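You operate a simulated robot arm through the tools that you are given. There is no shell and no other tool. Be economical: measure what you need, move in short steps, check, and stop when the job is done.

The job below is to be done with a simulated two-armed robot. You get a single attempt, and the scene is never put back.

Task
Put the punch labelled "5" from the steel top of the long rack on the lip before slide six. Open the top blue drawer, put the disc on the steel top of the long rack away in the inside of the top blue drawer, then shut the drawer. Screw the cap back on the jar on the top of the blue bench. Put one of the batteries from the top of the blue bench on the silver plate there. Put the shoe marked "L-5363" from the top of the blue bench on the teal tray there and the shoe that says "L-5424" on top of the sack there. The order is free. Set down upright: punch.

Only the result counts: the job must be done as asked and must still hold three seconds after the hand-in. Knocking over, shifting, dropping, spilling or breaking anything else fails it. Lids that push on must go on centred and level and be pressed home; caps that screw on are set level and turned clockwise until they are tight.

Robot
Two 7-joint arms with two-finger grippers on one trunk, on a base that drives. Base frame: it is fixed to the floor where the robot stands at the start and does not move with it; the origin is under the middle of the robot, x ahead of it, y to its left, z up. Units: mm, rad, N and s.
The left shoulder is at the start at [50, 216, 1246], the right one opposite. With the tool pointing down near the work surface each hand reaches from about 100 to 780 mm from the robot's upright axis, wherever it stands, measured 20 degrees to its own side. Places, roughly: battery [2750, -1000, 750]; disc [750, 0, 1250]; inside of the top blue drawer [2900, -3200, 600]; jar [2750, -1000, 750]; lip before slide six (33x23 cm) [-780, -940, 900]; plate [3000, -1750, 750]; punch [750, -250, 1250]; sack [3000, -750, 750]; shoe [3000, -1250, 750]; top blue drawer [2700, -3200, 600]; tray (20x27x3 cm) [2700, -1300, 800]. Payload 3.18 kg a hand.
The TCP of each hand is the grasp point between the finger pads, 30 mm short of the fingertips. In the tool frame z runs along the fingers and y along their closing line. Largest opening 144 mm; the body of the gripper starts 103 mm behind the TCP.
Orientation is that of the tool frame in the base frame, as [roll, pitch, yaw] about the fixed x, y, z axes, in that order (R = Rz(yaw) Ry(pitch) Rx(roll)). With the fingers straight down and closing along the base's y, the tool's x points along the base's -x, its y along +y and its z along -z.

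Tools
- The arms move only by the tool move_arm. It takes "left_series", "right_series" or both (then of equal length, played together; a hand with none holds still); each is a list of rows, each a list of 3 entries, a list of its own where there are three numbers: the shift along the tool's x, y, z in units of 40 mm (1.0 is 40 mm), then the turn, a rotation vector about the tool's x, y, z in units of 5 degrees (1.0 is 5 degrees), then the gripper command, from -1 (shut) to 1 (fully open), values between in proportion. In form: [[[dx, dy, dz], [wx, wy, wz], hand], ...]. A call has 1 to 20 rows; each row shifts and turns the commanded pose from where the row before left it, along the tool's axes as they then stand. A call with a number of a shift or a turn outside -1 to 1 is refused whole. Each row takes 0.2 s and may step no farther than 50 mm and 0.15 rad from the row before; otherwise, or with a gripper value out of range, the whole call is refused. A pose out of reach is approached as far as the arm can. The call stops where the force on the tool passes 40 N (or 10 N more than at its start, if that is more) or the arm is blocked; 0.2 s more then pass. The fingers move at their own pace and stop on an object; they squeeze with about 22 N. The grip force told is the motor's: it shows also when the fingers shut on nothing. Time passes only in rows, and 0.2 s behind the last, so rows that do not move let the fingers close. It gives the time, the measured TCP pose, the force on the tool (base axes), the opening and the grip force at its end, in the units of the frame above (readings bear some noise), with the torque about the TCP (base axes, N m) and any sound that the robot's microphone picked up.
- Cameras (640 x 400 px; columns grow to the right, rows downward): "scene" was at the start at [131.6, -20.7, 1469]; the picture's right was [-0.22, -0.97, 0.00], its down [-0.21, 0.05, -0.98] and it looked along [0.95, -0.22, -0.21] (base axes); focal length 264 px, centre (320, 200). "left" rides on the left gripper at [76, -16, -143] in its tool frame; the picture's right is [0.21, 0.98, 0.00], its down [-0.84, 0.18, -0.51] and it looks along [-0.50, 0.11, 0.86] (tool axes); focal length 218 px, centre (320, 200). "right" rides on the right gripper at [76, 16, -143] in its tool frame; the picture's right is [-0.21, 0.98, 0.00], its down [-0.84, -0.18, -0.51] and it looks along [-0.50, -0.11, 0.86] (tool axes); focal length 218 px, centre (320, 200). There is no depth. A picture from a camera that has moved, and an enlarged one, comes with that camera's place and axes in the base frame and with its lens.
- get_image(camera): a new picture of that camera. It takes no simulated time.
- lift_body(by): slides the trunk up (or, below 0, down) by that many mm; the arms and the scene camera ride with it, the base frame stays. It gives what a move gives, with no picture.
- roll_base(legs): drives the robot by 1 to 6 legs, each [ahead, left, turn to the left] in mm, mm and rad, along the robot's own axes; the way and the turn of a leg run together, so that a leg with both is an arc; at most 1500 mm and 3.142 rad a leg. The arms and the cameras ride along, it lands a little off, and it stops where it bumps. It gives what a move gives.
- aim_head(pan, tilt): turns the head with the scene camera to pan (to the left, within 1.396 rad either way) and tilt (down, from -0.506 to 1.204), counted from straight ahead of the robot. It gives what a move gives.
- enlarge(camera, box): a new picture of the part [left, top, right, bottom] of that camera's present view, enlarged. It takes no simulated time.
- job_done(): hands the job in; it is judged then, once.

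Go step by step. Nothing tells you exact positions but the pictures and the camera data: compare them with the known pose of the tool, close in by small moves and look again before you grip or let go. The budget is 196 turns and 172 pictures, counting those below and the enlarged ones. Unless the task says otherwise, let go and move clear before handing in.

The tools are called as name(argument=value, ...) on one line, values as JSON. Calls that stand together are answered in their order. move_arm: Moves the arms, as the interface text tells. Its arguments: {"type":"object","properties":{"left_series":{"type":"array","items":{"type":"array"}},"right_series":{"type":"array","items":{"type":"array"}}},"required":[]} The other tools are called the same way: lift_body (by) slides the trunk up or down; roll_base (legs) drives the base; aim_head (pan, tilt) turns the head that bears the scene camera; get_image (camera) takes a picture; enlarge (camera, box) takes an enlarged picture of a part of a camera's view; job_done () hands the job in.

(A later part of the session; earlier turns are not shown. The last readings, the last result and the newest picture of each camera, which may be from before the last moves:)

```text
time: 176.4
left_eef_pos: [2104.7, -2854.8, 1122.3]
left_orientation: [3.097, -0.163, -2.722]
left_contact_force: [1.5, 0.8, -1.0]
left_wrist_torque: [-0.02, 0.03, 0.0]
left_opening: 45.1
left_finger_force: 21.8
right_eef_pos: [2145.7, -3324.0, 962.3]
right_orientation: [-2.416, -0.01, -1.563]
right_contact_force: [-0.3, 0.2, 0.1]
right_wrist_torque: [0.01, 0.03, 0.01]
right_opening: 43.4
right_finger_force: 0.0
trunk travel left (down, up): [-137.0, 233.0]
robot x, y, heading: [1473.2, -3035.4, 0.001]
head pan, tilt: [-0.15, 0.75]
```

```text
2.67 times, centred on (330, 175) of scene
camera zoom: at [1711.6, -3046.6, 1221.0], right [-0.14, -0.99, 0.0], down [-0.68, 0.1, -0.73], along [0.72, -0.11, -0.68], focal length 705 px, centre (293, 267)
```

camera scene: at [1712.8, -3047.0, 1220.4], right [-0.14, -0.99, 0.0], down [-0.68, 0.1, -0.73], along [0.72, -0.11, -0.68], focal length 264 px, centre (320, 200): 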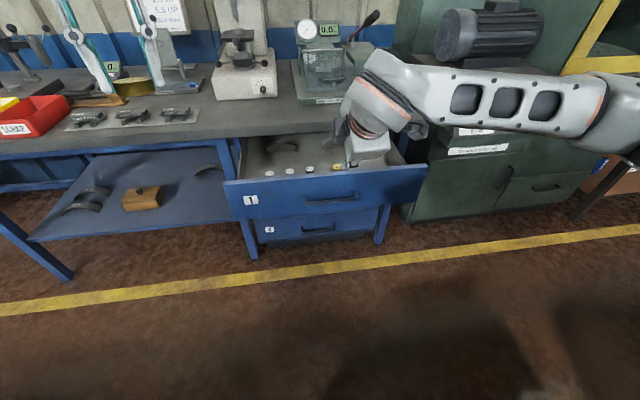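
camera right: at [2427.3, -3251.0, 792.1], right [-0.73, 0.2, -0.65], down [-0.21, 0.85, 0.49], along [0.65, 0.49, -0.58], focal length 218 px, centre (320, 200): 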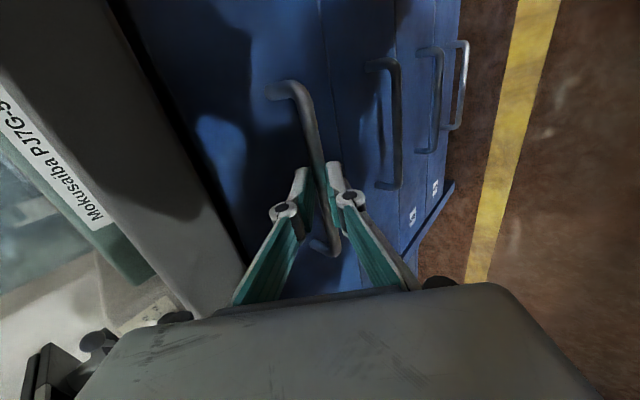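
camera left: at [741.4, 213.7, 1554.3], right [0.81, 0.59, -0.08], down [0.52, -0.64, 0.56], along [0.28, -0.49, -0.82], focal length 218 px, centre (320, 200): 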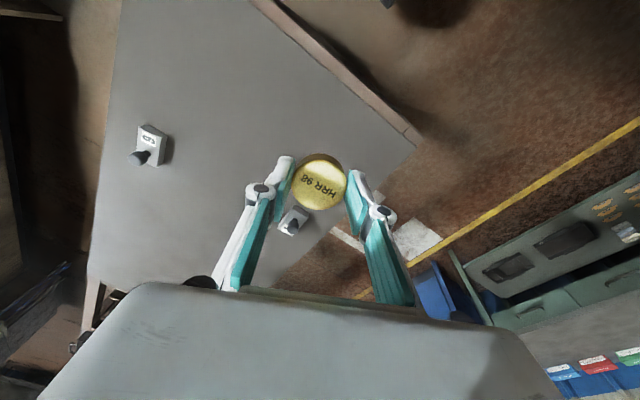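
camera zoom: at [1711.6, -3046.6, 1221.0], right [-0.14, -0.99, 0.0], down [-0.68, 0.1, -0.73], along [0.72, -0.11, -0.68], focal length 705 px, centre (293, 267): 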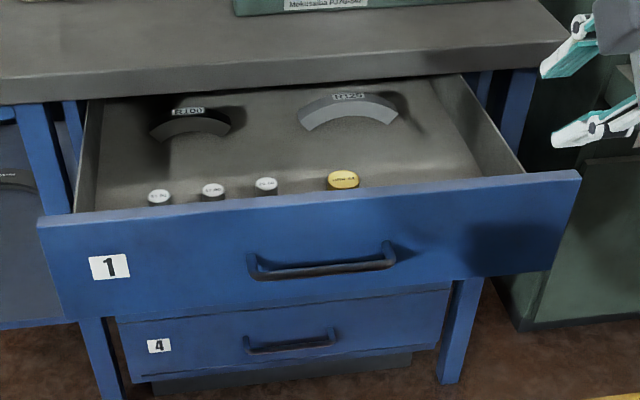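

Drawer holds other discs and two shoes; the right side (about x 2470, y -3350) is free. Retract the right hand and shift the base so the left hand can reach there.

move_arm(right_series=[[[0, 0, -0.9], [0, 0, 0], -0.4], [[0, 0, -0.9], [0, 0, 0], -0.4], [[0, 0, -0.9], [0, 0, 0], -0.4], [[0, 0, -0.9], [0, 0, 0], -0.4], [[0, 0, -0.9], [0, 0, 0], -0.4], [[0, 0, 0], [0, 0, 0], -0.4]])

roll_base(legs=[[0, -270, 0], [310, 0, 0]])

get_image(camera="left")

aim_head(pan=0.0, tilt=0.85)

get_image(camera="scene")

```text
time: 177.8
left_eef_pos: [2105.5, -2857.0, 1122.0]
left_orientation: [3.098, -0.165, -2.723]
left_contact_force: [0.3, 0.1, -2.0]
left_wrist_torque: [-0.01, 0.0, 0.03]
left_opening: 45.2
left_finger_force: 21.2
right_eef_pos: [2025.8, -3323.0, 1094.2]
right_orientation: [-2.416, -0.009, -1.565]
right_contact_force: [-0.4, -0.3, 0.8]
right_wrist_torque: [0.02, 0.0, -0.03]
right_opening: 43.3
right_finger_force: 0.1
trunk travel left (down, up): [-137.0, 233.0]
robot x, y, heading: [1468.3, -3035.7, 0.003]
head pan, tilt: [-0.15, 0.75]
```

```text
time: 182.5
left_eef_pos: [2413.9, -3137.3, 1123.4]
left_orientation: [3.099, -0.162, -2.734]
left_contact_force: [-0.1, 0.1, -2.3]
left_wrist_torque: [0.0, 0.03, 0.01]
left_opening: 45.0
left_finger_force: 21.6
right_eef_pos: [2330.7, -3602.1, 1096.9]
right_orientation: [-2.414, -0.008, -1.574]
right_contact_force: [1.3, 0.2, 0.5]
right_wrist_torque: [0.01, -0.01, 0.0]
right_opening: 43.1
right_finger_force: 0.0
trunk travel left (down, up): [-137.0, 233.0]
robot x, y, heading: [1777.9, -3312.1, -0.008]
head pan, tilt: [-0.15, 0.75]
```

```text
91 pictures are left
camera left: at [2375.4, -3180.0, 1275.4], right [-0.57, 0.82, 0.08], down [0.78, 0.51, 0.37], along [0.27, 0.27, -0.93], focal length 218 px, centre (320, 200)
```

left: 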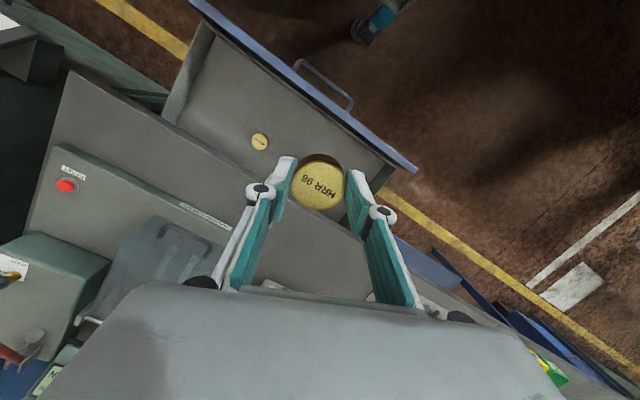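

```text
time: 183.2
left_eef_pos: [2414.3, -3137.3, 1122.2]
left_orientation: [3.098, -0.162, -2.733]
left_contact_force: [0.3, -0.1, -2.9]
left_wrist_torque: [-0.01, 0.03, 0.01]
left_opening: 45.1
left_finger_force: 21.6
right_eef_pos: [2330.3, -3603.1, 1094.8]
right_orientation: [-2.414, -0.009, -1.575]
right_contact_force: [0.0, 0.4, 0.3]
right_wrist_torque: [-0.04, 0.01, 0.03]
right_opening: 42.9
right_finger_force: 0.1
trunk travel left (down, up): [-137.0, 233.0]
robot x, y, heading: [1777.8, -3310.6, -0.004]
head pan, tilt: [0.0, 0.85]
```

```text
90 pictures are left
camera scene: at [2015.0, -3312.4, 1213.1], right [-0.01, -1.0, 0.0], down [-0.75, 0.0, -0.66], along [0.66, 0.0, -0.75], focal length 264 px, centre (320, 200)
```

scene: 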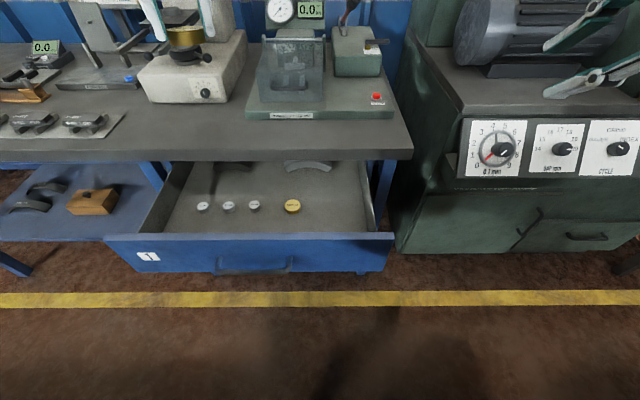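

Interior floor is about z 610; the front-right area near (2400,-3335) is free. Level the disc, move over and descend part way.

move_arm(left_series=[[[0, 0, 0], [0.5, 0, 0], -1], [[0, 0, 0], [0, -0.93, 0], -1], [[0, 0, 0], [0, -0.93, 0], -1], [[0.38, -0.73, 0], [0, 0, 0], -1], [[0.38, -0.73, 0], [0, 0, 0], -1], [[0.38, -0.73, 0], [0, 0, 0], -1], [[0.38, -0.73, 0], [0, 0, 0], -1], [[0.38, -0.73, 0], [0, 0, 0], -1], [[0.38, -0.73, 0], [0, 0, 0], -1], [[0, 0, 0.8], [0, 0, 0], -1], [[0, 0, 0.8], [0, 0, 0], -1], [[0, 0, 0.8], [0, 0, 0], -1], [[0, 0, 0.8], [0, 0, 0], -1], [[0, 0, 0], [0, 0, 0], -1]])

get_image(camera="left")

get_image(camera="scene")

```text
time: 186.2
left_eef_pos: [2399.2, -3335.4, 995.0]
left_orientation: [-3.14, 0.002, -2.731]
left_contact_force: [-0.4, -0.5, -1.9]
left_wrist_torque: [-0.02, 0.01, -0.04]
left_opening: 45.2
left_finger_force: 21.9
right_eef_pos: [2329.0, -3602.9, 1096.3]
right_orientation: [-2.413, -0.008, -1.575]
right_contact_force: [-0.3, -0.4, 0.1]
right_wrist_torque: [-0.01, -0.02, 0.03]
right_opening: 43.1
right_finger_force: 0.0
trunk travel left (down, up): [-137.0, 233.0]
robot x, y, heading: [1776.0, -3308.8, -0.005]
head pan, tilt: [0.0, 0.85]
```

```text
89 pictures are left
camera left: at [2336.2, -3381.2, 1137.7], right [-0.58, 0.81, 0.0], down [0.7, 0.5, 0.51], along [0.41, 0.29, -0.86], focal length 218 px, centre (320, 200)
```

left: 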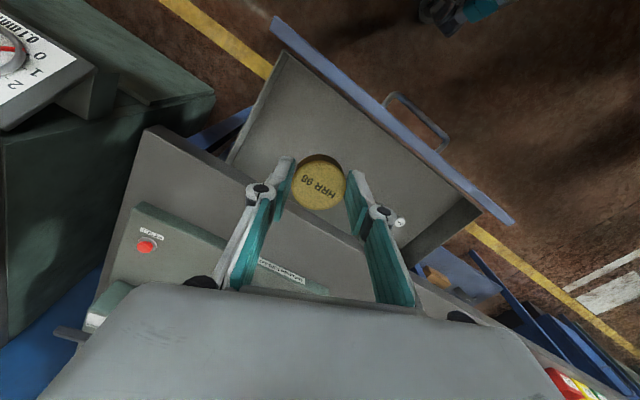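

```text
88 pictures are left
camera scene: at [2014.3, -3312.3, 1213.4], right [0.0, -1.0, 0.0], down [-0.75, 0.0, -0.66], along [0.66, 0.0, -0.75], focal length 264 px, centre (320, 200)
```

scene: 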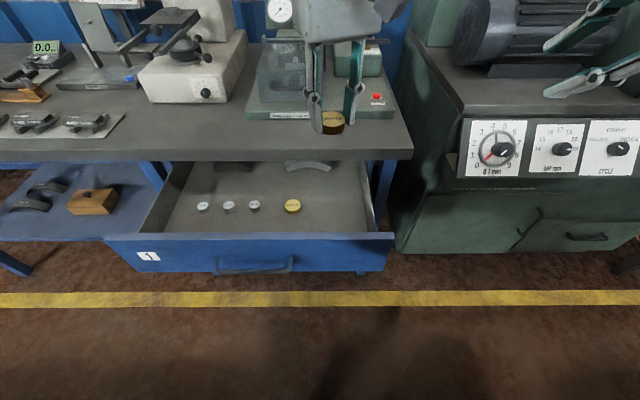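

move_arm(left_series=[[[0, 0, 0.86], [0, 0, 0], -1], [[0, 0, 0.86], [0, 0, 0], -1], [[0, 0, 0.86], [0, 0, 0], -1], [[0, 0, 0.86], [0, 0, 0], -1], [[0, 0, 0.86], [0, 0, 0], -1], [[0, 0, 0.86], [0, 0, 0], -1], [[0, 0, 0.86], [0, 0, 0], -1], [[0, 0, 0.86], [0, 0, 0], -1], [[0, 0, 0], [0, 0, 0], -1]])

get_image(camera="left")

get_image(camera="scene")

```text
time: 188.2
left_eef_pos: [2400.7, -3336.3, 721.1]
left_orientation: [-3.139, 0.003, -2.733]
left_contact_force: [-0.2, 0.0, -1.3]
left_wrist_torque: [0.0, 0.01, -0.01]
left_opening: 45.0
left_finger_force: 21.8
right_eef_pos: [2330.7, -3603.6, 1097.4]
right_orientation: [-2.412, -0.01, -1.576]
right_contact_force: [0.4, 0.2, 0.0]
right_wrist_torque: [0.01, 0.01, 0.03]
right_opening: 43.2
right_finger_force: 0.0
trunk travel left (down, up): [-137.0, 233.0]
robot x, y, heading: [1774.3, -3313.4, -0.008]
head pan, tilt: [0.0, 0.85]
```

```text
87 pictures are left
camera left: at [2336.5, -3382.6, 864.0], right [-0.58, 0.81, 0.0], down [0.7, 0.5, 0.51], along [0.41, 0.29, -0.86], focal length 218 px, centre (320, 200)
```

left: 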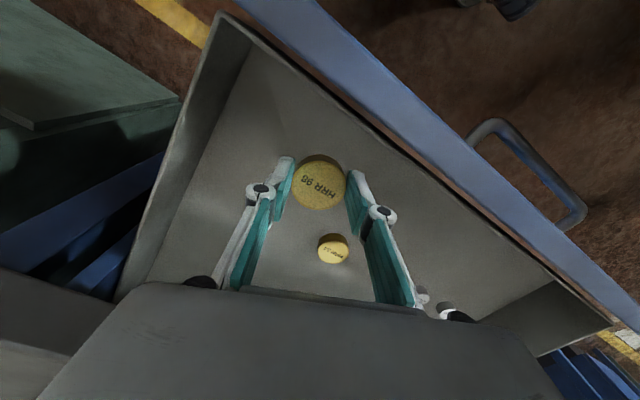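

```text
86 pictures are left
camera scene: at [2014.3, -3312.4, 1213.4], right [0.0, -1.0, 0.0], down [-0.75, 0.0, -0.66], along [0.66, 0.0, -0.75], focal length 264 px, centre (320, 200)
```

scene: 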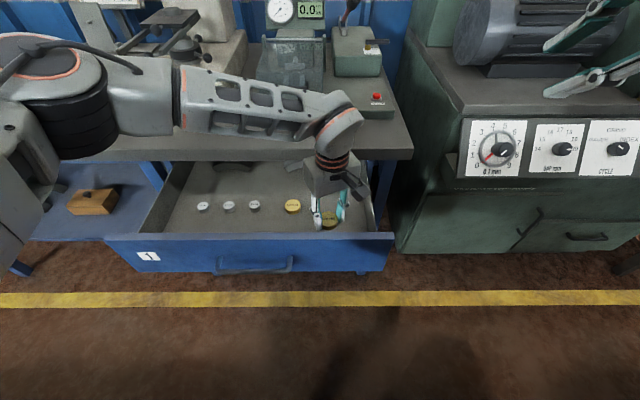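

move_arm(left_series=[[[0, 0, 0.7], [0, 0, 0], -1], [[0, 0, 0.5], [0, 0, 0], -1], [[0, 0, 0.25], [0, 0, 0], -1], [[0, 0, 0], [0, 0, 0], -1]])

enlarge(camera="left", box=[220, 100, 420, 280])

```text
time: 189.2
left_eef_pos: [2400.1, -3335.1, 663.1]
left_orientation: [3.142, 0.002, -2.732]
left_contact_force: [-0.1, -0.6, -1.3]
left_wrist_torque: [-0.03, 0.01, -0.02]
left_opening: 45.3
left_finger_force: 21.8
right_eef_pos: [2330.6, -3603.2, 1096.3]
right_orientation: [-2.414, -0.01, -1.577]
right_contact_force: [0.3, -0.5, 0.8]
right_wrist_torque: [-0.01, -0.03, 0.0]
right_opening: 43.2
right_finger_force: 0.1
trunk travel left (down, up): [-137.0, 233.0]
robot x, y, heading: [1780.8, -3314.2, -0.004]
head pan, tilt: [0.0, 0.85]
```

```text
2.22 times, centred on (320, 190) of left
camera zoom: at [2336.4, -3381.3, 805.0], right [-0.58, 0.81, 0.0], down [0.7, 0.5, 0.51], along [0.41, 0.29, -0.86], focal length 485 px, centre (320, 222)
```

zoom: 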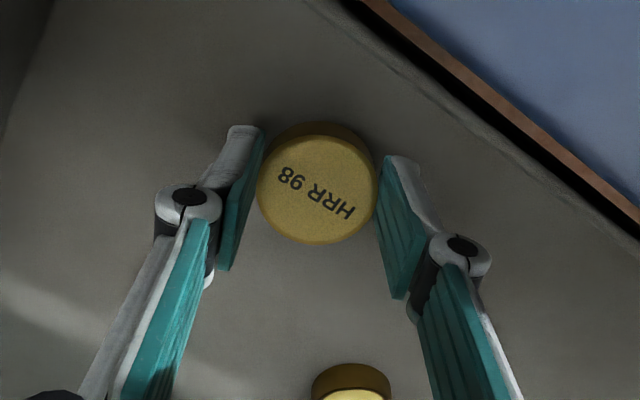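

move_arm(left_series=[[[0, 0, 0.1], [0, 0, 0], -1], [[0, 0, 0.1], [0, 0, 0], -1], [[0, 0, 0.1], [0, 0, 0], -1], [[0, 0, 0.08], [0, 0, 0], -1], [[0, 0, 0], [0, 0, 0], -1]])

```text
time: 190.4
left_eef_pos: [2400.1, -3335.1, 650.9]
left_orientation: [-3.138, 0.005, -2.73]
left_contact_force: [0.5, 1.1, 15.1]
left_wrist_torque: [-0.07, 0.23, 0.05]
left_opening: 45.6
left_finger_force: 22.2
right_eef_pos: [2329.9, -3603.2, 1097.1]
right_orientation: [-2.414, -0.007, -1.575]
right_contact_force: [0.2, 0.3, -0.5]
right_wrist_torque: [0.02, 0.02, 0.0]
right_opening: 43.6
right_finger_force: 0.1
trunk travel left (down, up): [-137.0, 233.0]
robot x, y, heading: [1782.1, -3309.9, -0.008]
head pan, tilt: [0.0, 0.85]
```

Disc touches the drawer floor; release and rise.

move_arm(left_series=[[[0, 0, -0.03], [0, 0, 0], -0.2], [[0, 0, 0], [0, 0, 0], 0], [[0, 0, 0], [0, 0, 0], 0], [[0, 0, -0.5], [0, 0, 0], 0], [[0, 0, -0.8], [0, 0, 0], 0], [[0, 0, -0.9], [0, 0, 0], 0], [[0, 0, -0.9], [0, 0, 0], 0], [[0, 0, -0.9], [0, 0, 0], 0], [[0, 0, -0.9], [0, 0, 0], 0], [[0, 0, -0.9], [0, 0, 0], 0], [[0, 0, -0.9], [0, 0, 0], 0], [[0, 0, -0.9], [0, 0, 0], 0]])

get_image(camera="left")

```text
time: 193.0
left_eef_pos: [2399.0, -3335.9, 954.3]
left_orientation: [-3.141, -0.001, -2.733]
left_contact_force: [-0.3, -0.3, -0.4]
left_wrist_torque: [-0.03, -0.01, 0.02]
left_opening: 72.0
left_finger_force: 0.0
right_eef_pos: [2329.6, -3602.8, 1097.3]
right_orientation: [-2.412, -0.007, -1.575]
right_contact_force: [0.1, -0.3, -0.3]
right_wrist_torque: [-0.01, 0.0, 0.01]
right_opening: 43.2
right_finger_force: 0.1
trunk travel left (down, up): [-137.0, 233.0]
robot x, y, heading: [1778.8, -3312.1, -0.007]
head pan, tilt: [0.0, 0.85]
```

```text
84 pictures are left
camera left: at [2335.4, -3380.6, 1096.1], right [-0.58, 0.81, 0.0], down [0.7, 0.5, 0.51], along [0.41, 0.29, -0.86], focal length 218 px, centre (320, 200)
```

left: 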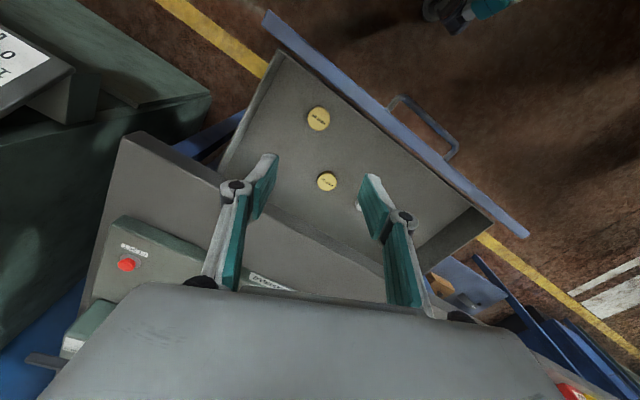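

Disc is in the drawer. Now bring the closed left hand in front of the handle to push it shut.

move_arm(left_series=[[[0.35, 0.757, 0], [0, 0, 0], -1], [[0.35, 0.757, 0], [0, 0, 0], -1], [[0.35, 0.757, 0], [0, 0, 0], -1], [[0.35, 0.757, 0], [0, 0, 0], -1], [[0.35, 0.757, 0], [0, 0, 0], -1], [[0.35, 0.757, 0], [0, 0, 0], -1], [[0.35, 0.757, 0], [0, 0, 0], -1], [[0, 0, 0.8], [0, 0, 0], -1], [[0, 0, 0.8], [0, 0, 0], -1], [[0, 0, 0.8], [0, 0, 0], -1], [[0, 0, 0.8], [0, 0, 0], -1], [[0, 0, 0], [0, 0, 0], -1]])

get_image(camera="scene")

get_image(camera="left")

```text
time: 195.6
left_eef_pos: [2227.5, -3179.1, 824.5]
left_orientation: [-3.141, 0.001, -2.734]
left_contact_force: [-0.3, -0.2, 0.9]
left_wrist_torque: [0.02, -0.01, 0.0]
left_opening: 0.0
left_finger_force: 21.5
right_eef_pos: [2330.3, -3603.9, 1097.1]
right_orientation: [-2.411, -0.008, -1.575]
right_contact_force: [-0.4, -0.3, 0.6]
right_wrist_torque: [-0.03, 0.01, 0.02]
right_opening: 43.4
right_finger_force: 0.0
trunk travel left (down, up): [-137.0, 233.0]
robot x, y, heading: [1779.0, -3312.9, -0.008]
head pan, tilt: [0.0, 0.85]
```

```text
83 pictures are left
camera scene: at [2014.4, -3312.5, 1213.3], right [0.0, -1.0, 0.0], down [-0.75, 0.0, -0.66], along [0.66, 0.0, -0.75], focal length 264 px, centre (320, 200)
```

scene: 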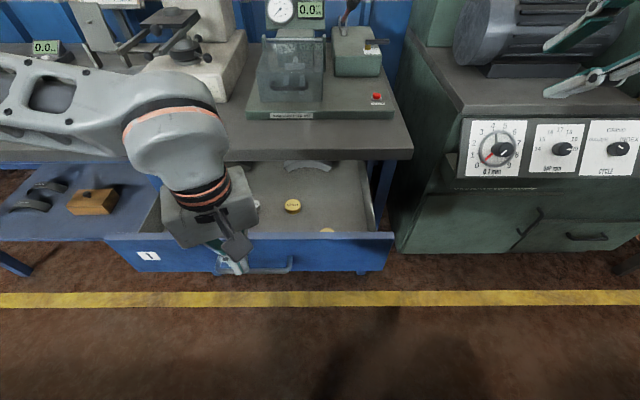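

```text
82 pictures are left
camera left: at [2163.8, -3225.2, 966.9], right [-0.58, 0.81, 0.0], down [0.7, 0.5, 0.51], along [0.41, 0.29, -0.86], focal length 218 px, centre (320, 200)
```

left: 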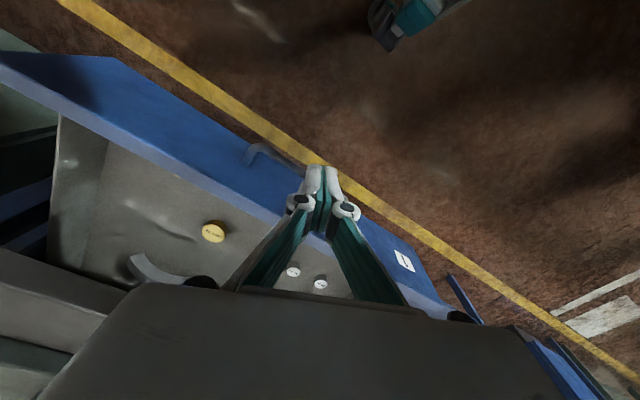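

move_arm(left_series=[[[0, 0, 0.8], [0, 0, 0], -1], [[0, 0, 0.8], [0, 0, 0], -1], [[0, 0, 0.8], [0, 0, 0], -1], [[0, 0, 0.85], [0, 0, 0], -1], [[0, 0, 0], [0, 0, 0], -1]])

roll_base(legs=[[150, 0, 0]])

get_image(camera="scene")

```text
time: 196.8
left_eef_pos: [2224.4, -3182.2, 694.8]
left_orientation: [-3.141, 0.001, -2.733]
left_contact_force: [0.8, 0.0, -0.5]
left_wrist_torque: [0.01, 0.02, 0.0]
left_opening: 0.0
left_finger_force: 21.9
right_eef_pos: [2331.2, -3603.1, 1096.5]
right_orientation: [-2.411, -0.01, -1.574]
right_contact_force: [0.7, -0.6, -0.5]
right_wrist_torque: [0.03, 0.02, 0.03]
right_opening: 43.4
right_finger_force: 0.1
trunk travel left (down, up): [-137.0, 233.0]
robot x, y, heading: [1778.3, -3310.0, -0.007]
head pan, tilt: [0.0, 0.85]
```

```text
time: 197.8
left_eef_pos: [2266.4, -3181.3, 693.1]
left_orientation: [3.131, -0.02, -2.739]
left_contact_force: [0.3, 0.1, -0.3]
left_wrist_torque: [0.0, 0.06, -0.01]
left_opening: 0.1
left_finger_force: 22.4
right_eef_pos: [2383.9, -3602.3, 1092.9]
right_orientation: [-2.416, -0.008, -1.573]
right_contact_force: [0.3, 0.2, 0.2]
right_wrist_torque: [-0.03, 0.03, 0.01]
right_opening: 43.1
right_finger_force: 0.1
trunk travel left (down, up): [-137.0, 233.0]
robot x, y, heading: [1829.9, -3312.2, -0.008]
head pan, tilt: [0.0, 0.85]
stopped in leg 1: the force on the tool passed its limit at 41 N (the readings are from after the stop); the commanded pose is now the measured one
```

```text
81 pictures are left
camera scene: at [2067.0, -3312.4, 1212.0], right [0.0, -1.0, 0.0], down [-0.75, 0.0, -0.66], along [0.66, 0.0, -0.75], focal length 264 px, centre (320, 200)
```

scene: 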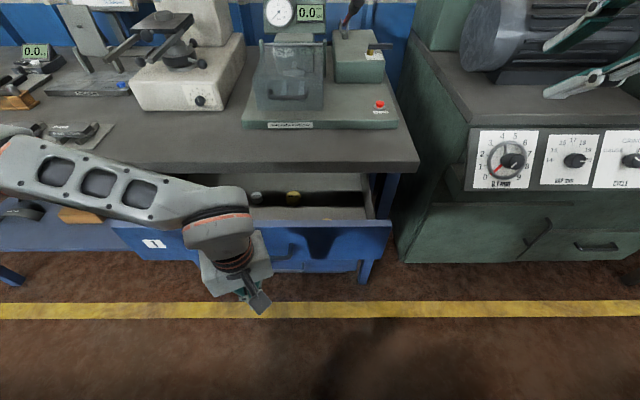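

Impact stopped it; I'll push with gentler arm steps.

move_arm(left_series=[[[-0.18, -0.08, 0], [0, 0, 0], -1], [[-0.18, -0.08, 0], [0, 0, 0], -1], [[-0.18, -0.08, 0], [0, 0, 0], -1], [[-0.18, -0.08, 0], [0, 0, 0], -1], [[-0.18, -0.08, 0], [0, 0, 0], -1], [[-0.18, -0.08, 0], [0, 0, 0], -1], [[-0.18, -0.08, 0], [0, 0, 0], -1], [[-0.18, -0.08, 0], [0, 0, 0], -1], [[-0.18, -0.08, 0], [0, 0, 0], -1], [[-0.18, -0.08, 0], [0, 0, 0], -1], [[-0.18, -0.08, 0], [0, 0, 0], -1], [[-0.18, -0.08, 0], [0, 0, 0], -1], [[-0.18, -0.08, 0], [0, 0, 0], -1], [[-0.18, -0.08, 0], [0, 0, 0], -1], [[-0.18, -0.08, 0], [0, 0, 0], -1], [[-0.18, -0.08, 0], [0, 0, 0], -1], [[-0.18, -0.08, 0], [0, 0, 0], -1], [[-0.18, -0.08, 0], [0, 0, 0], -1], [[-0.18, -0.08, 0], [0, 0, 0], -1], [[-0.18, -0.08, 0], [0, 0, 0], -1]])

get_image(camera="scene")

```text
time: 201.9
left_eef_pos: [2423.4, -3185.1, 691.8]
left_orientation: [3.133, -0.014, -2.741]
left_contact_force: [0.4, 0.6, -0.2]
left_wrist_torque: [0.02, 0.03, 0.02]
left_opening: 0.1
left_finger_force: 21.7
right_eef_pos: [2380.2, -3602.6, 1095.4]
right_orientation: [-2.412, -0.009, -1.573]
right_contact_force: [0.6, 0.1, -0.1]
right_wrist_torque: [0.0, 0.0, 0.0]
right_opening: 43.3
right_finger_force: 0.1
trunk travel left (down, up): [-137.0, 233.0]
robot x, y, heading: [1828.7, -3314.4, 0.002]
head pan, tilt: [0.0, 0.85]
```

```text
80 pictures are left
camera scene: at [2064.3, -3312.5, 1213.1], right [0.0, -1.0, 0.0], down [-0.75, 0.0, -0.66], along [0.66, 0.0, -0.75], focal length 264 px, centre (320, 200)
```

scene: 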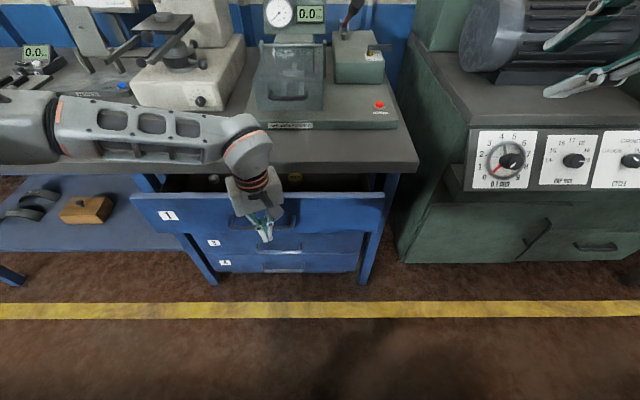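

move_arm(left_series=[[[-0.18, -0.08, 0], [0, 0, 0], -1], [[-0.18, -0.08, 0], [0, 0, 0], -1], [[-0.18, -0.08, 0], [0, 0, 0], -1], [[-0.18, -0.08, 0], [0, 0, 0], -1], [[-0.18, -0.08, 0], [0, 0, 0], -1], [[-0.18, -0.08, 0], [0, 0, 0], -1], [[-0.18, -0.08, 0], [0, 0, 0], -1], [[-0.18, -0.08, 0], [0, 0, 0], -1], [[-0.18, -0.08, 0], [0, 0, 0], -1], [[-0.18, -0.08, 0], [0, 0, 0], -1], [[-0.18, -0.08, 0], [0, 0, 0], -1], [[-0.18, -0.08, 0], [0, 0, 0], -1], [[-0.18, -0.08, 0], [0, 0, 0], -1], [[-0.18, -0.08, 0], [0, 0, 0], -1], [[-0.18, -0.08, 0], [0, 0, 0], -1], [[-0.18, -0.08, 0], [0, 0, 0], -1]])

get_image(camera="scene")

```text
time: 204.4
left_eef_pos: [2501.7, -3185.2, 690.9]
left_orientation: [3.126, -0.028, -2.744]
left_contact_force: [-16.7, 2.9, 7.6]
left_wrist_torque: [-0.49, -2.22, -0.49]
left_opening: 0.0
left_finger_force: 21.4
right_eef_pos: [2377.3, -3600.8, 1097.4]
right_orientation: [-2.408, -0.01, -1.571]
right_contact_force: [0.3, -0.5, 0.0]
right_wrist_torque: [-0.01, -0.02, 0.0]
right_opening: 43.4
right_finger_force: 0.0
trunk travel left (down, up): [-137.0, 233.0]
robot x, y, heading: [1827.9, -3312.7, -0.004]
head pan, tilt: [0.0, 0.85]
stopped in row 12 (left hand): the force on the tool passed its limit at 50 N (the readings are from after the stop); the commanded pose is now the measured one
```

```text
79 pictures are left
camera scene: at [2061.1, -3311.7, 1213.8], right [0.0, -1.0, 0.0], down [-0.75, 0.0, -0.66], along [0.66, 0.0, -0.75], focal length 264 px, centre (320, 200)
```

scene: 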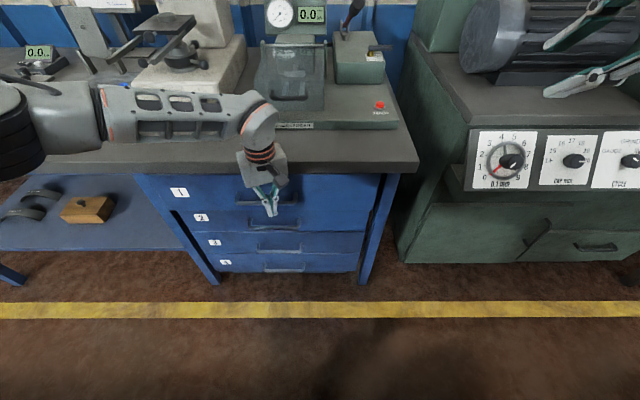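

move_arm(left_series=[[[0.6, 0.3, 0], [0, 0, 0], -1], [[0.6, 0.3, 0], [0, 0, 0], -1], [[0.6, 0.3, 0], [0, 0, 0], -1], [[0, 0, 0], [0, 0, 0], -1]])

enlarge(camera="scene", box=[130, 130, 430, 290])

get_image(camera="left")

```text
time: 205.4
left_eef_pos: [2425.3, -3179.5, 692.3]
left_orientation: [3.127, -0.027, -2.742]
left_contact_force: [0.3, 0.0, -0.8]
left_wrist_torque: [0.0, -0.01, 0.03]
left_opening: 0.0
left_finger_force: 21.9
right_eef_pos: [2379.8, -3602.7, 1097.3]
right_orientation: [-2.411, -0.009, -1.572]
right_contact_force: [0.5, -0.6, 0.2]
right_wrist_torque: [0.0, -0.02, 0.01]
right_opening: 43.4
right_finger_force: 0.0
trunk travel left (down, up): [-137.0, 233.0]
robot x, y, heading: [1826.0, -3310.8, -0.005]
head pan, tilt: [0.0, 0.85]
```

```text
2.13 times, centred on (280, 210) of scene
camera zoom: at [2063.7, -3312.2, 1213.1], right [0.0, -1.0, 0.0], down [-0.75, 0.0, -0.66], along [0.66, 0.0, -0.75], focal length 564 px, centre (405, 179)
```

zoom: 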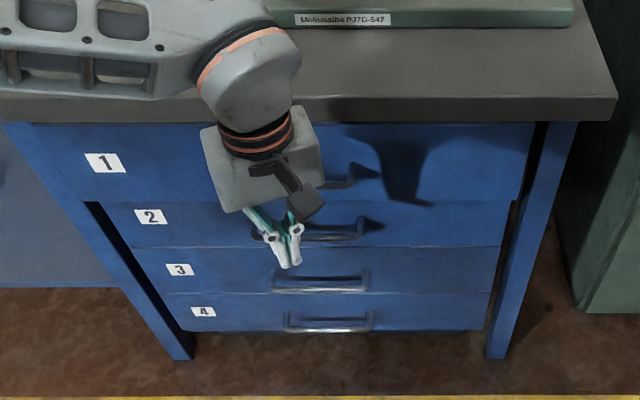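

```text
77 pictures are left
camera left: at [2365.5, -3225.9, 835.5], right [-0.57, 0.82, 0.02], down [0.72, 0.49, 0.49], along [0.39, 0.29, -0.87], focal length 218 px, centre (320, 200)
```

left: 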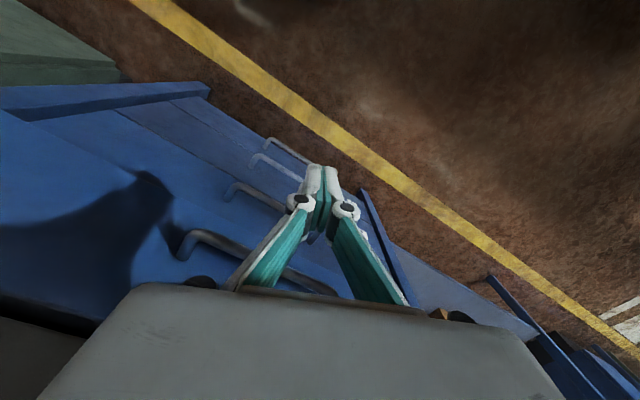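

The drawer still protrudes a little—the gripper body touched the bench edge. I'll tilt the hand forward so the fingertips lead, and push on the face beside the handle.

move_arm(left_series=[[[0.31, -0.73, 0], [0, 0, 0], -1], [[0.31, -0.73, 0], [0, 0, 0], -1], [[0.31, -0.73, 0], [0, 0, 0], -1], [[0, 0, 0], [0.39, -0.92, 0], -1], [[0, 0, 0], [0.39, -0.92, 0], -1], [[0, 0, 0], [0.39, -0.92, 0], -1], [[0, 0, 0], [0.39, -0.92, 0], -1], [[0, 0, 0], [0.39, -0.92, 0], -1], [[0, 0, 0], [0.39, -0.92, 0], -1], [[0, 0, 0], [0.39, -0.92, 0], -1], [[0, 0, 0], [0.39, -0.92, 0], -1], [[0, 0, 0], [0.39, -0.92, 0], -1], [[0, 0, 0], [0, 0, 0], -1]])

get_image(camera="scene")

get_image(camera="left")

```text
time: 208.2
left_eef_pos: [2423.5, -3274.6, 691.4]
left_orientation: [-2.793, 0.685, -2.617]
left_contact_force: [0.2, 0.4, -0.2]
left_wrist_torque: [-0.04, -0.03, -0.01]
left_opening: 0.0
left_finger_force: 21.9
right_eef_pos: [2379.9, -3601.7, 1096.5]
right_orientation: [-2.413, -0.01, -1.57]
right_contact_force: [0.1, -0.3, -0.4]
right_wrist_torque: [0.02, 0.0, -0.01]
right_opening: 43.3
right_finger_force: 0.2
trunk travel left (down, up): [-137.0, 233.0]
robot x, y, heading: [1827.0, -3310.4, -0.006]
head pan, tilt: [0.0, 0.85]
```

```text
76 pictures are left
camera scene: at [2063.6, -3311.8, 1213.1], right [0.0, -1.0, 0.0], down [-0.75, 0.0, -0.66], along [0.66, 0.0, -0.75], focal length 264 px, centre (320, 200)
```

scene: 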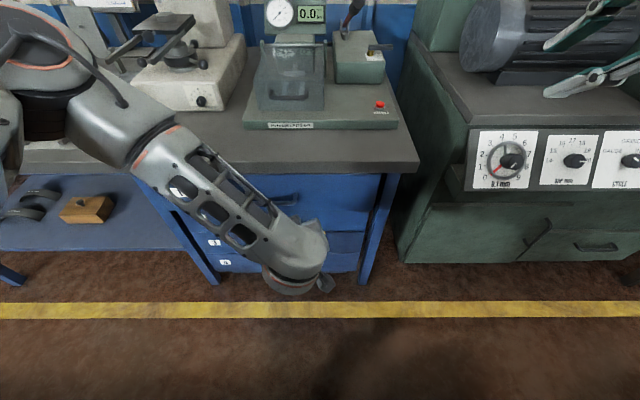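

```text
75 pictures are left
camera left: at [2279.4, -3320.0, 750.8], right [-0.42, 0.82, -0.39], down [0.17, 0.49, 0.85], along [0.89, 0.29, -0.34], focal length 218 px, centre (320, 200)
```

left: 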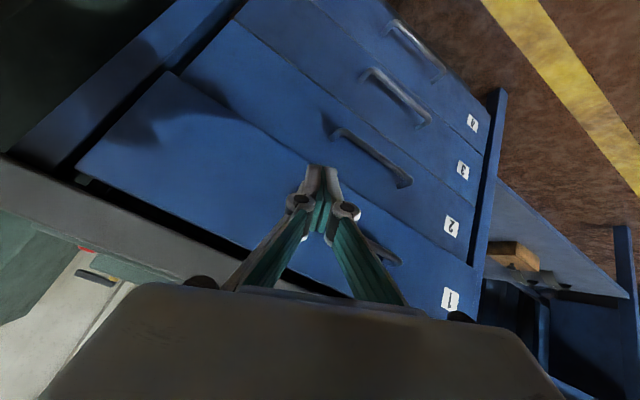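

move_arm(left_series=[[[-0.17, -0.07, 0.17], [0, 0, 0], -1], [[-0.17, -0.07, 0.17], [0, 0, 0], -1], [[-0.17, -0.07, 0.17], [0, 0, 0], -1], [[-0.17, -0.07, 0.17], [0, 0, 0], -1], [[-0.17, -0.07, 0.17], [0, 0, 0], -1], [[-0.17, -0.07, 0.17], [0, 0, 0], -1], [[-0.17, -0.07, 0.17], [0, 0, 0], -1], [[-0.17, -0.07, 0.17], [0, 0, 0], -1], [[-0.17, -0.07, 0.17], [0, 0, 0], -1], [[-0.17, -0.07, 0.17], [0, 0, 0], -1], [[-0.17, -0.07, 0.17], [0, 0, 0], -1], [[-0.17, -0.07, 0.17], [0, 0, 0], -1], [[-0.17, -0.07, 0.17], [0, 0, 0], -1], [[-0.17, -0.07, 0.17], [0, 0, 0], -1], [[-0.17, -0.07, 0.17], [0, 0, 0], -1], [[-0.17, -0.07, 0.17], [0, 0, 0], -1]])

get_image(camera="left")

```text
time: 211.4
left_eef_pos: [2561.3, -3276.8, 688.2]
left_orientation: [-2.802, 0.669, -2.627]
left_contact_force: [-16.0, 1.1, 8.9]
left_wrist_torque: [0.0, -0.16, 0.01]
left_opening: 0.0
left_finger_force: 22.2
right_eef_pos: [2378.5, -3601.7, 1096.5]
right_orientation: [-2.411, -0.011, -1.57]
right_contact_force: [-0.1, 0.4, 0.2]
right_wrist_torque: [0.02, 0.03, 0.02]
right_opening: 43.2
right_finger_force: 0.0
trunk travel left (down, up): [-137.0, 233.0]
robot x, y, heading: [1822.5, -3313.9, 0.001]
head pan, tilt: [0.0, 0.85]
stopped in row 15 (left hand): the force on the tool passed its limit at 51 N (the readings are from after the stop); the commanded pose is now the measured one
```

```text
74 pictures are left
camera left: at [2418.4, -3321.6, 750.7], right [-0.42, 0.82, -0.39], down [0.18, 0.49, 0.85], along [0.89, 0.29, -0.36], focal length 218 px, centre (320, 200)
```

left: 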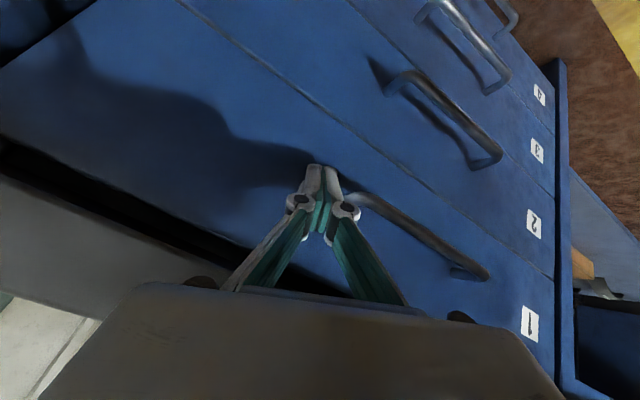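

The drawer is flush now. Withdraw, straighten the left hand, and travel to the bench area around y -1100.

move_arm(left_series=[[[0.5, 0.21, -0.52], [0, 0, 0], -1], [[0.5, 0.21, -0.52], [0, 0, 0], -1], [[0.5, 0.21, -0.52], [0, 0, 0], -1], [[0.5, 0.21, -0.52], [0, 0, 0], -1], [[0.5, 0.21, -0.52], [0, 0, 0], -1], [[0.5, 0.21, -0.52], [0, 0, 0], -1], [[0, 0, 0], [-0.39, 0.92, 0], -1], [[0, 0, 0], [-0.39, 0.92, 0], -1], [[0, 0, 0], [-0.39, 0.92, 0], -1], [[0, 0, 0], [-0.39, 0.92, 0], -1], [[0, 0, 0], [-0.39, 0.92, 0], -1], [[0, 0, 0], [-0.39, 0.92, 0], -1], [[0, 0, 0], [-0.39, 0.92, 0], -1], [[0, 0, 0], [-0.39, 0.92, 0], -1], [[0, 0, 0], [-0.39, 0.92, 0], 1], [[0, 0, 0], [0, 0, 0], 1]])

lift_body(by=150)

get_image(camera="scene")

```text
time: 214.8
left_eef_pos: [2383.4, -3276.4, 691.6]
left_orientation: [3.123, -0.041, -2.745]
left_contact_force: [-0.3, 0.7, 0.1]
left_wrist_torque: [-0.01, 0.02, -0.01]
left_opening: 143.8
left_finger_force: 0.1
right_eef_pos: [2378.1, -3601.1, 1097.5]
right_orientation: [-2.411, -0.008, -1.57]
right_contact_force: [0.4, 0.2, 0.4]
right_wrist_torque: [0.01, -0.01, -0.01]
right_opening: 43.2
right_finger_force: 0.0
trunk travel left (down, up): [-137.0, 233.0]
robot x, y, heading: [1826.4, -3309.6, 0.004]
head pan, tilt: [0.0, 0.85]
```

```text
time: 216.5
left_eef_pos: [2383.6, -3275.3, 842.1]
left_orientation: [3.123, -0.041, -2.745]
left_contact_force: [-0.9, -0.5, 0.7]
left_wrist_torque: [0.0, 0.01, 0.02]
left_opening: 144.0
left_finger_force: 0.0
right_eef_pos: [2380.0, -3600.3, 1245.8]
right_orientation: [-2.411, -0.008, -1.571]
right_contact_force: [1.3, 0.0, 0.2]
right_wrist_torque: [0.02, -0.01, -0.02]
right_opening: 43.0
right_finger_force: 0.1
trunk travel left (down, up): [-287.0, 83.0]
robot x, y, heading: [1830.0, -3311.9, -0.001]
head pan, tilt: [0.0, 0.85]
```

```text
73 pictures are left
camera scene: at [1952.9, -3311.4, 1373.5], right [0.0, -1.0, 0.0], down [-0.75, 0.0, -0.66], along [0.66, 0.0, -0.75], focal length 264 px, centre (320, 200)
```

scene: 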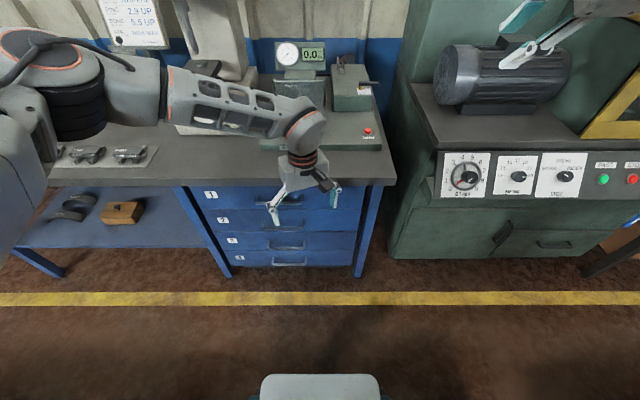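

move_arm(left_series=[[[0.3, 0, -0.8], [0, 0, 0], 1], [[0.3, 0, -0.8], [0, 0, 0], 1], [[0.3, 0, -0.8], [0, 0, 0], 1], [[0.3, 0, -0.8], [0, 0, 0], 1], [[0.3, 0, -0.8], [0, 0, 0], 1], [[0, 0, -0.8], [0, 0, 0], 1], [[0, 0, 0], [0, 0, 0], 1], [[0, 0, 0], [0, 0, 0], 1], [[0, 0, 0], [0, 0, 0], 1]], right_series=[[[0, 0, 0], [-1, 0, 0], -0.4], [[0, 0, 0], [-1, 0, 0], -0.4], [[0, 0, 0], [-1, 0, 0], -0.4], [[0, 0, 0], [-1, 0, 0], -0.4], [[0, 0, 0], [-1, 0, 0], -0.4], [[0, 0, 0], [-1, 0, 0], -0.4], [[0, 0, 0], [-1, 0, 0], -0.4], [[0, 0, 0], [-1, 0, 0], -0.4], [[0, 0, 0], [-0.36, 0, 0], 1]])

roll_base(legs=[[-230, 0, 0], [0, 1200, 0], [0, 1000, 0]])

aim_head(pan=0.0, tilt=0.5)

get_image(camera="scene")

```text
time: 218.5
left_eef_pos: [2336.4, -3299.4, 1037.8]
left_orientation: [3.122, -0.039, -2.743]
left_contact_force: [0.3, -0.1, -0.4]
left_wrist_torque: [0.01, 0.02, 0.03]
left_opening: 143.9
left_finger_force: 0.0
right_eef_pos: [2378.3, -3602.0, 1246.9]
right_orientation: [-3.141, -0.01, -1.571]
right_contact_force: [-0.1, -0.3, 0.5]
right_wrist_torque: [0.02, 0.0, 0.01]
right_opening: 143.6
right_finger_force: 0.0
trunk travel left (down, up): [-287.0, 83.0]
robot x, y, heading: [1828.0, -3311.3, -0.001]
head pan, tilt: [0.0, 0.85]
```

```text
time: 239.2
left_eef_pos: [2091.5, -1112.3, 1038.7]
left_orientation: [3.123, -0.038, -2.733]
left_contact_force: [0.5, 0.1, 0.0]
left_wrist_torque: [0.0, -0.03, 0.0]
left_opening: 143.9
left_finger_force: 0.2
right_eef_pos: [2138.4, -1415.1, 1245.9]
right_orientation: [3.141, -0.009, -1.559]
right_contact_force: [0.9, -0.3, -0.3]
right_wrist_torque: [0.01, 0.02, 0.0]
right_opening: 144.0
right_finger_force: 0.0
trunk travel left (down, up): [-287.0, 83.0]
robot x, y, heading: [1585.1, -1128.4, 0.008]
head pan, tilt: [0.0, 0.85]
```

```text
time: 240.0
left_eef_pos: [2092.3, -1111.1, 1039.4]
left_orientation: [3.121, -0.038, -2.733]
left_contact_force: [0.0, -0.1, 0.2]
left_wrist_torque: [0.0, 0.0, -0.01]
left_opening: 143.9
left_finger_force: 0.0
right_eef_pos: [2137.9, -1413.9, 1246.0]
right_orientation: [-3.141, -0.009, -1.561]
right_contact_force: [0.4, 0.1, -0.2]
right_wrist_torque: [0.03, 0.01, 0.02]
right_opening: 144.0
right_finger_force: 0.0
trunk travel left (down, up): [-287.0, 83.0]
robot x, y, heading: [1585.8, -1128.6, 0.006]
head pan, tilt: [0.0, 0.499]
```

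```text
72 pictures are left
camera scene: at [1722.1, -1127.8, 1403.6], right [0.01, -1.0, 0.0], down [-0.48, 0.0, -0.88], along [0.88, 0.01, -0.48], focal length 264 px, centre (320, 200)
```

scene: 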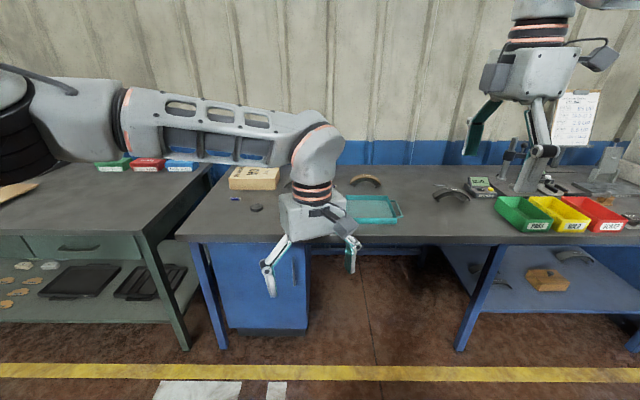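

move_arm(left_series=[[[-0.37, 0.85, -0.2], [0, 0, 0], 1], [[-0.37, 0.85, -0.2], [0, 0, 0], 1], [[-0.37, 0.85, -0.2], [0, 0, 0], 1], [[-0.37, 0.85, -0.2], [0, 0, 0], 1], [[-0.37, 0.85, -0.2], [0, 0, 0], 1], [[-0.37, 0.85, -0.2], [0, 0, 0], 1], [[-0.37, 0.85, -0.2], [0, 0, 0], 1], [[0, 0, 0], [0, 0, 0], 1]])

get_image(camera="scene")

enlarge(camera="scene", box=[260, 150, 480, 260])

```text
time: 241.8
left_eef_pos: [2096.2, -850.9, 1095.1]
left_orientation: [3.121, -0.039, -2.734]
left_contact_force: [0.1, -0.4, -1.2]
left_wrist_torque: [0.02, 0.02, 0.03]
left_opening: 144.1
left_finger_force: 0.0
right_eef_pos: [2139.6, -1414.3, 1246.1]
right_orientation: [-3.14, -0.007, -1.56]
right_contact_force: [-0.4, -0.4, -1.0]
right_wrist_torque: [0.04, 0.02, -0.02]
right_opening: 144.0
right_finger_force: 0.2
trunk travel left (down, up): [-287.0, 83.0]
robot x, y, heading: [1584.2, -1130.1, 0.011]
head pan, tilt: [0.0, 0.499]
```

```text
71 pictures are left
camera scene: at [1722.5, -1128.6, 1403.6], right [0.01, -1.0, 0.0], down [-0.48, 0.0, -0.88], along [0.88, 0.01, -0.48], focal length 264 px, centre (320, 200)
```

scene: 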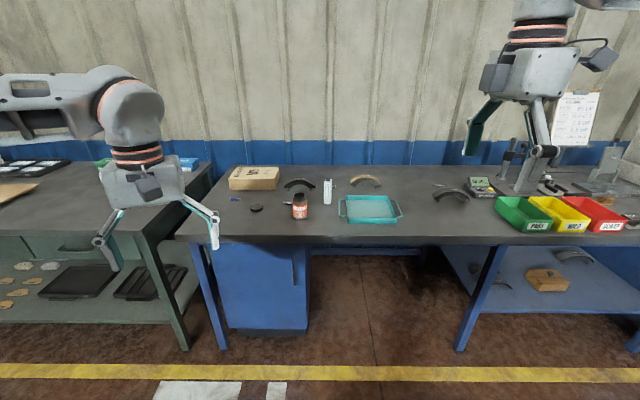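

```text
2.91 times, centred on (370, 205) of scene
camera zoom: at [1722.5, -1128.6, 1403.6], right [0.01, -1.0, 0.0], down [-0.48, 0.0, -0.88], along [0.88, 0.01, -0.48], focal length 769 px, centre (174, 186)
```

zoom: 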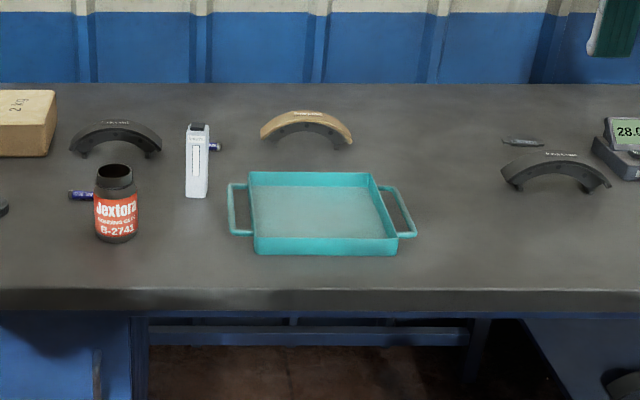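

enlarge(camera="scene", box=[280, 170, 390, 220])

enlarge(camera="scene", box=[425, 175, 505, 215])

enlarge(camera="scene", box=[215, 155, 315, 220])

```text
5.82 times, centred on (335, 195) of scene
camera zoom: at [1722.5, -1128.6, 1403.6], right [0.01, -1.0, 0.0], down [-0.48, 0.0, -0.88], along [0.88, 0.01, -0.48], focal length 1538 px, centre (233, 229)
```

zoom: 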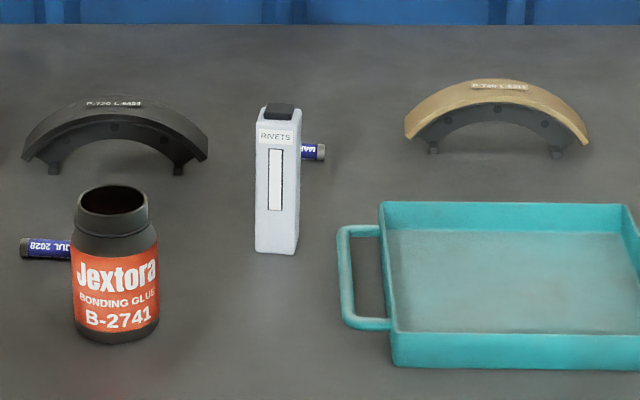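

```text
8.00 times, centred on (465, 195) of scene
camera zoom: at [1722.5, -1128.6, 1403.6], right [0.01, -1.0, 0.0], down [-0.48, 0.0, -0.88], along [0.88, 0.01, -0.48], focal length 2115 px, centre (-840, 240)
```

zoom: 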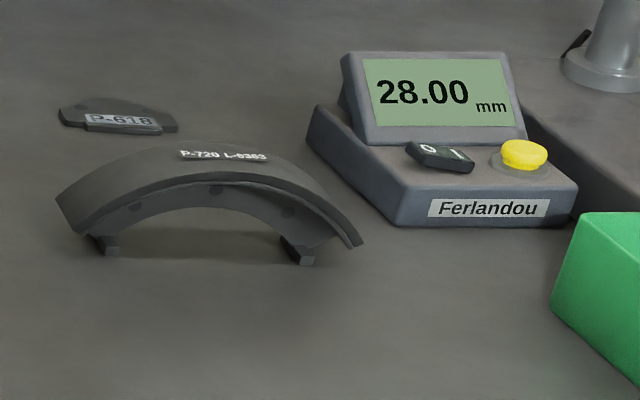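

```text
6.15 times, centred on (265, 188) of scene
camera zoom: at [1722.5, -1128.6, 1403.6], right [0.01, -1.0, 0.0], down [-0.48, 0.0, -0.88], along [0.88, 0.01, -0.48], focal length 1627 px, centre (658, 277)
```

zoom: 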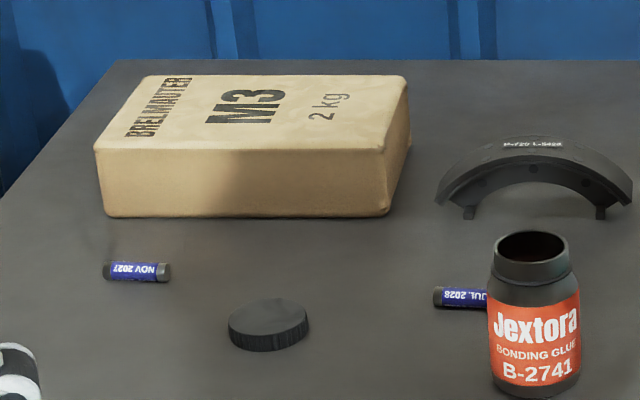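

roll_base(legs=[[450, 0, -0.008]])

aim_head(pan=0.0, tilt=0.65)

get_image(camera="scene")

get_image(camera="right")

```text
time: 244.5
left_eef_pos: [2549.3, -857.0, 1095.0]
left_orientation: [3.124, -0.04, -2.744]
left_contact_force: [-0.3, 1.0, -0.2]
left_wrist_torque: [-0.03, 0.03, 0.02]
left_opening: 144.0
left_finger_force: 0.1
right_eef_pos: [2584.3, -1419.7, 1245.0]
right_orientation: [-3.141, -0.008, -1.574]
right_contact_force: [0.2, 0.7, -0.6]
right_wrist_torque: [0.0, 0.04, -0.03]
right_opening: 144.1
right_finger_force: 0.1
trunk travel left (down, up): [-287.0, 83.0]
robot x, y, heading: [2035.3, -1128.3, -0.0]
head pan, tilt: [0.0, 0.499]
```

```text
time: 245.2
left_eef_pos: [2549.5, -856.5, 1094.0]
left_orientation: [3.121, -0.038, -2.747]
left_contact_force: [-0.8, 0.5, 0.2]
left_wrist_torque: [0.0, -0.01, 0.04]
left_opening: 143.8
left_finger_force: 0.1
right_eef_pos: [2584.1, -1421.2, 1246.4]
right_orientation: [-3.14, -0.009, -1.575]
right_contact_force: [-0.1, -0.3, 0.5]
right_wrist_torque: [-0.02, 0.0, 0.01]
right_opening: 143.9
right_finger_force: 0.0
trunk travel left (down, up): [-287.0, 83.0]
robot x, y, heading: [2032.4, -1127.3, -0.008]
head pan, tilt: [0.0, 0.649]
```

```text
66 pictures are left
camera scene: at [2167.8, -1128.7, 1390.3], right [0.0, -1.0, 0.0], down [-0.6, 0.0, -0.8], along [0.8, 0.0, -0.6], focal length 264 px, centre (320, 200)
```

scene: 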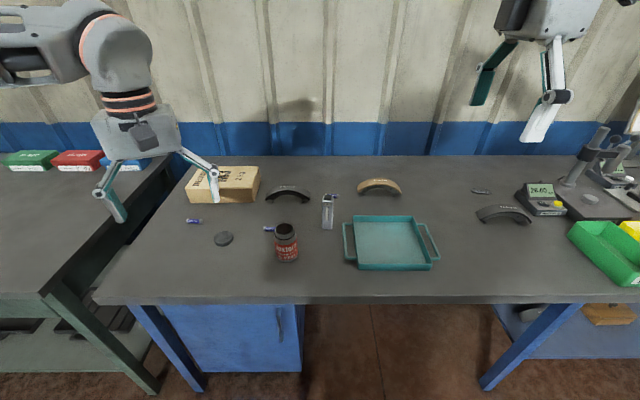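

```text
65 pictures are left
camera right: at [2567.8, -1494.6, 1390.4], right [-0.98, 0.21, 0.0], down [0.18, 0.85, 0.5], along [0.11, 0.49, -0.87], focal length 218 px, centre (320, 200)
```

right: 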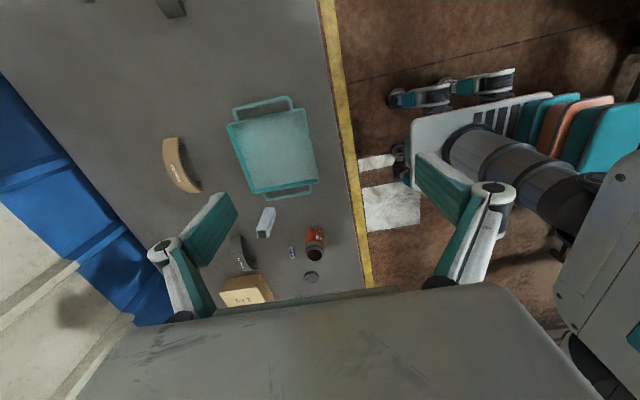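

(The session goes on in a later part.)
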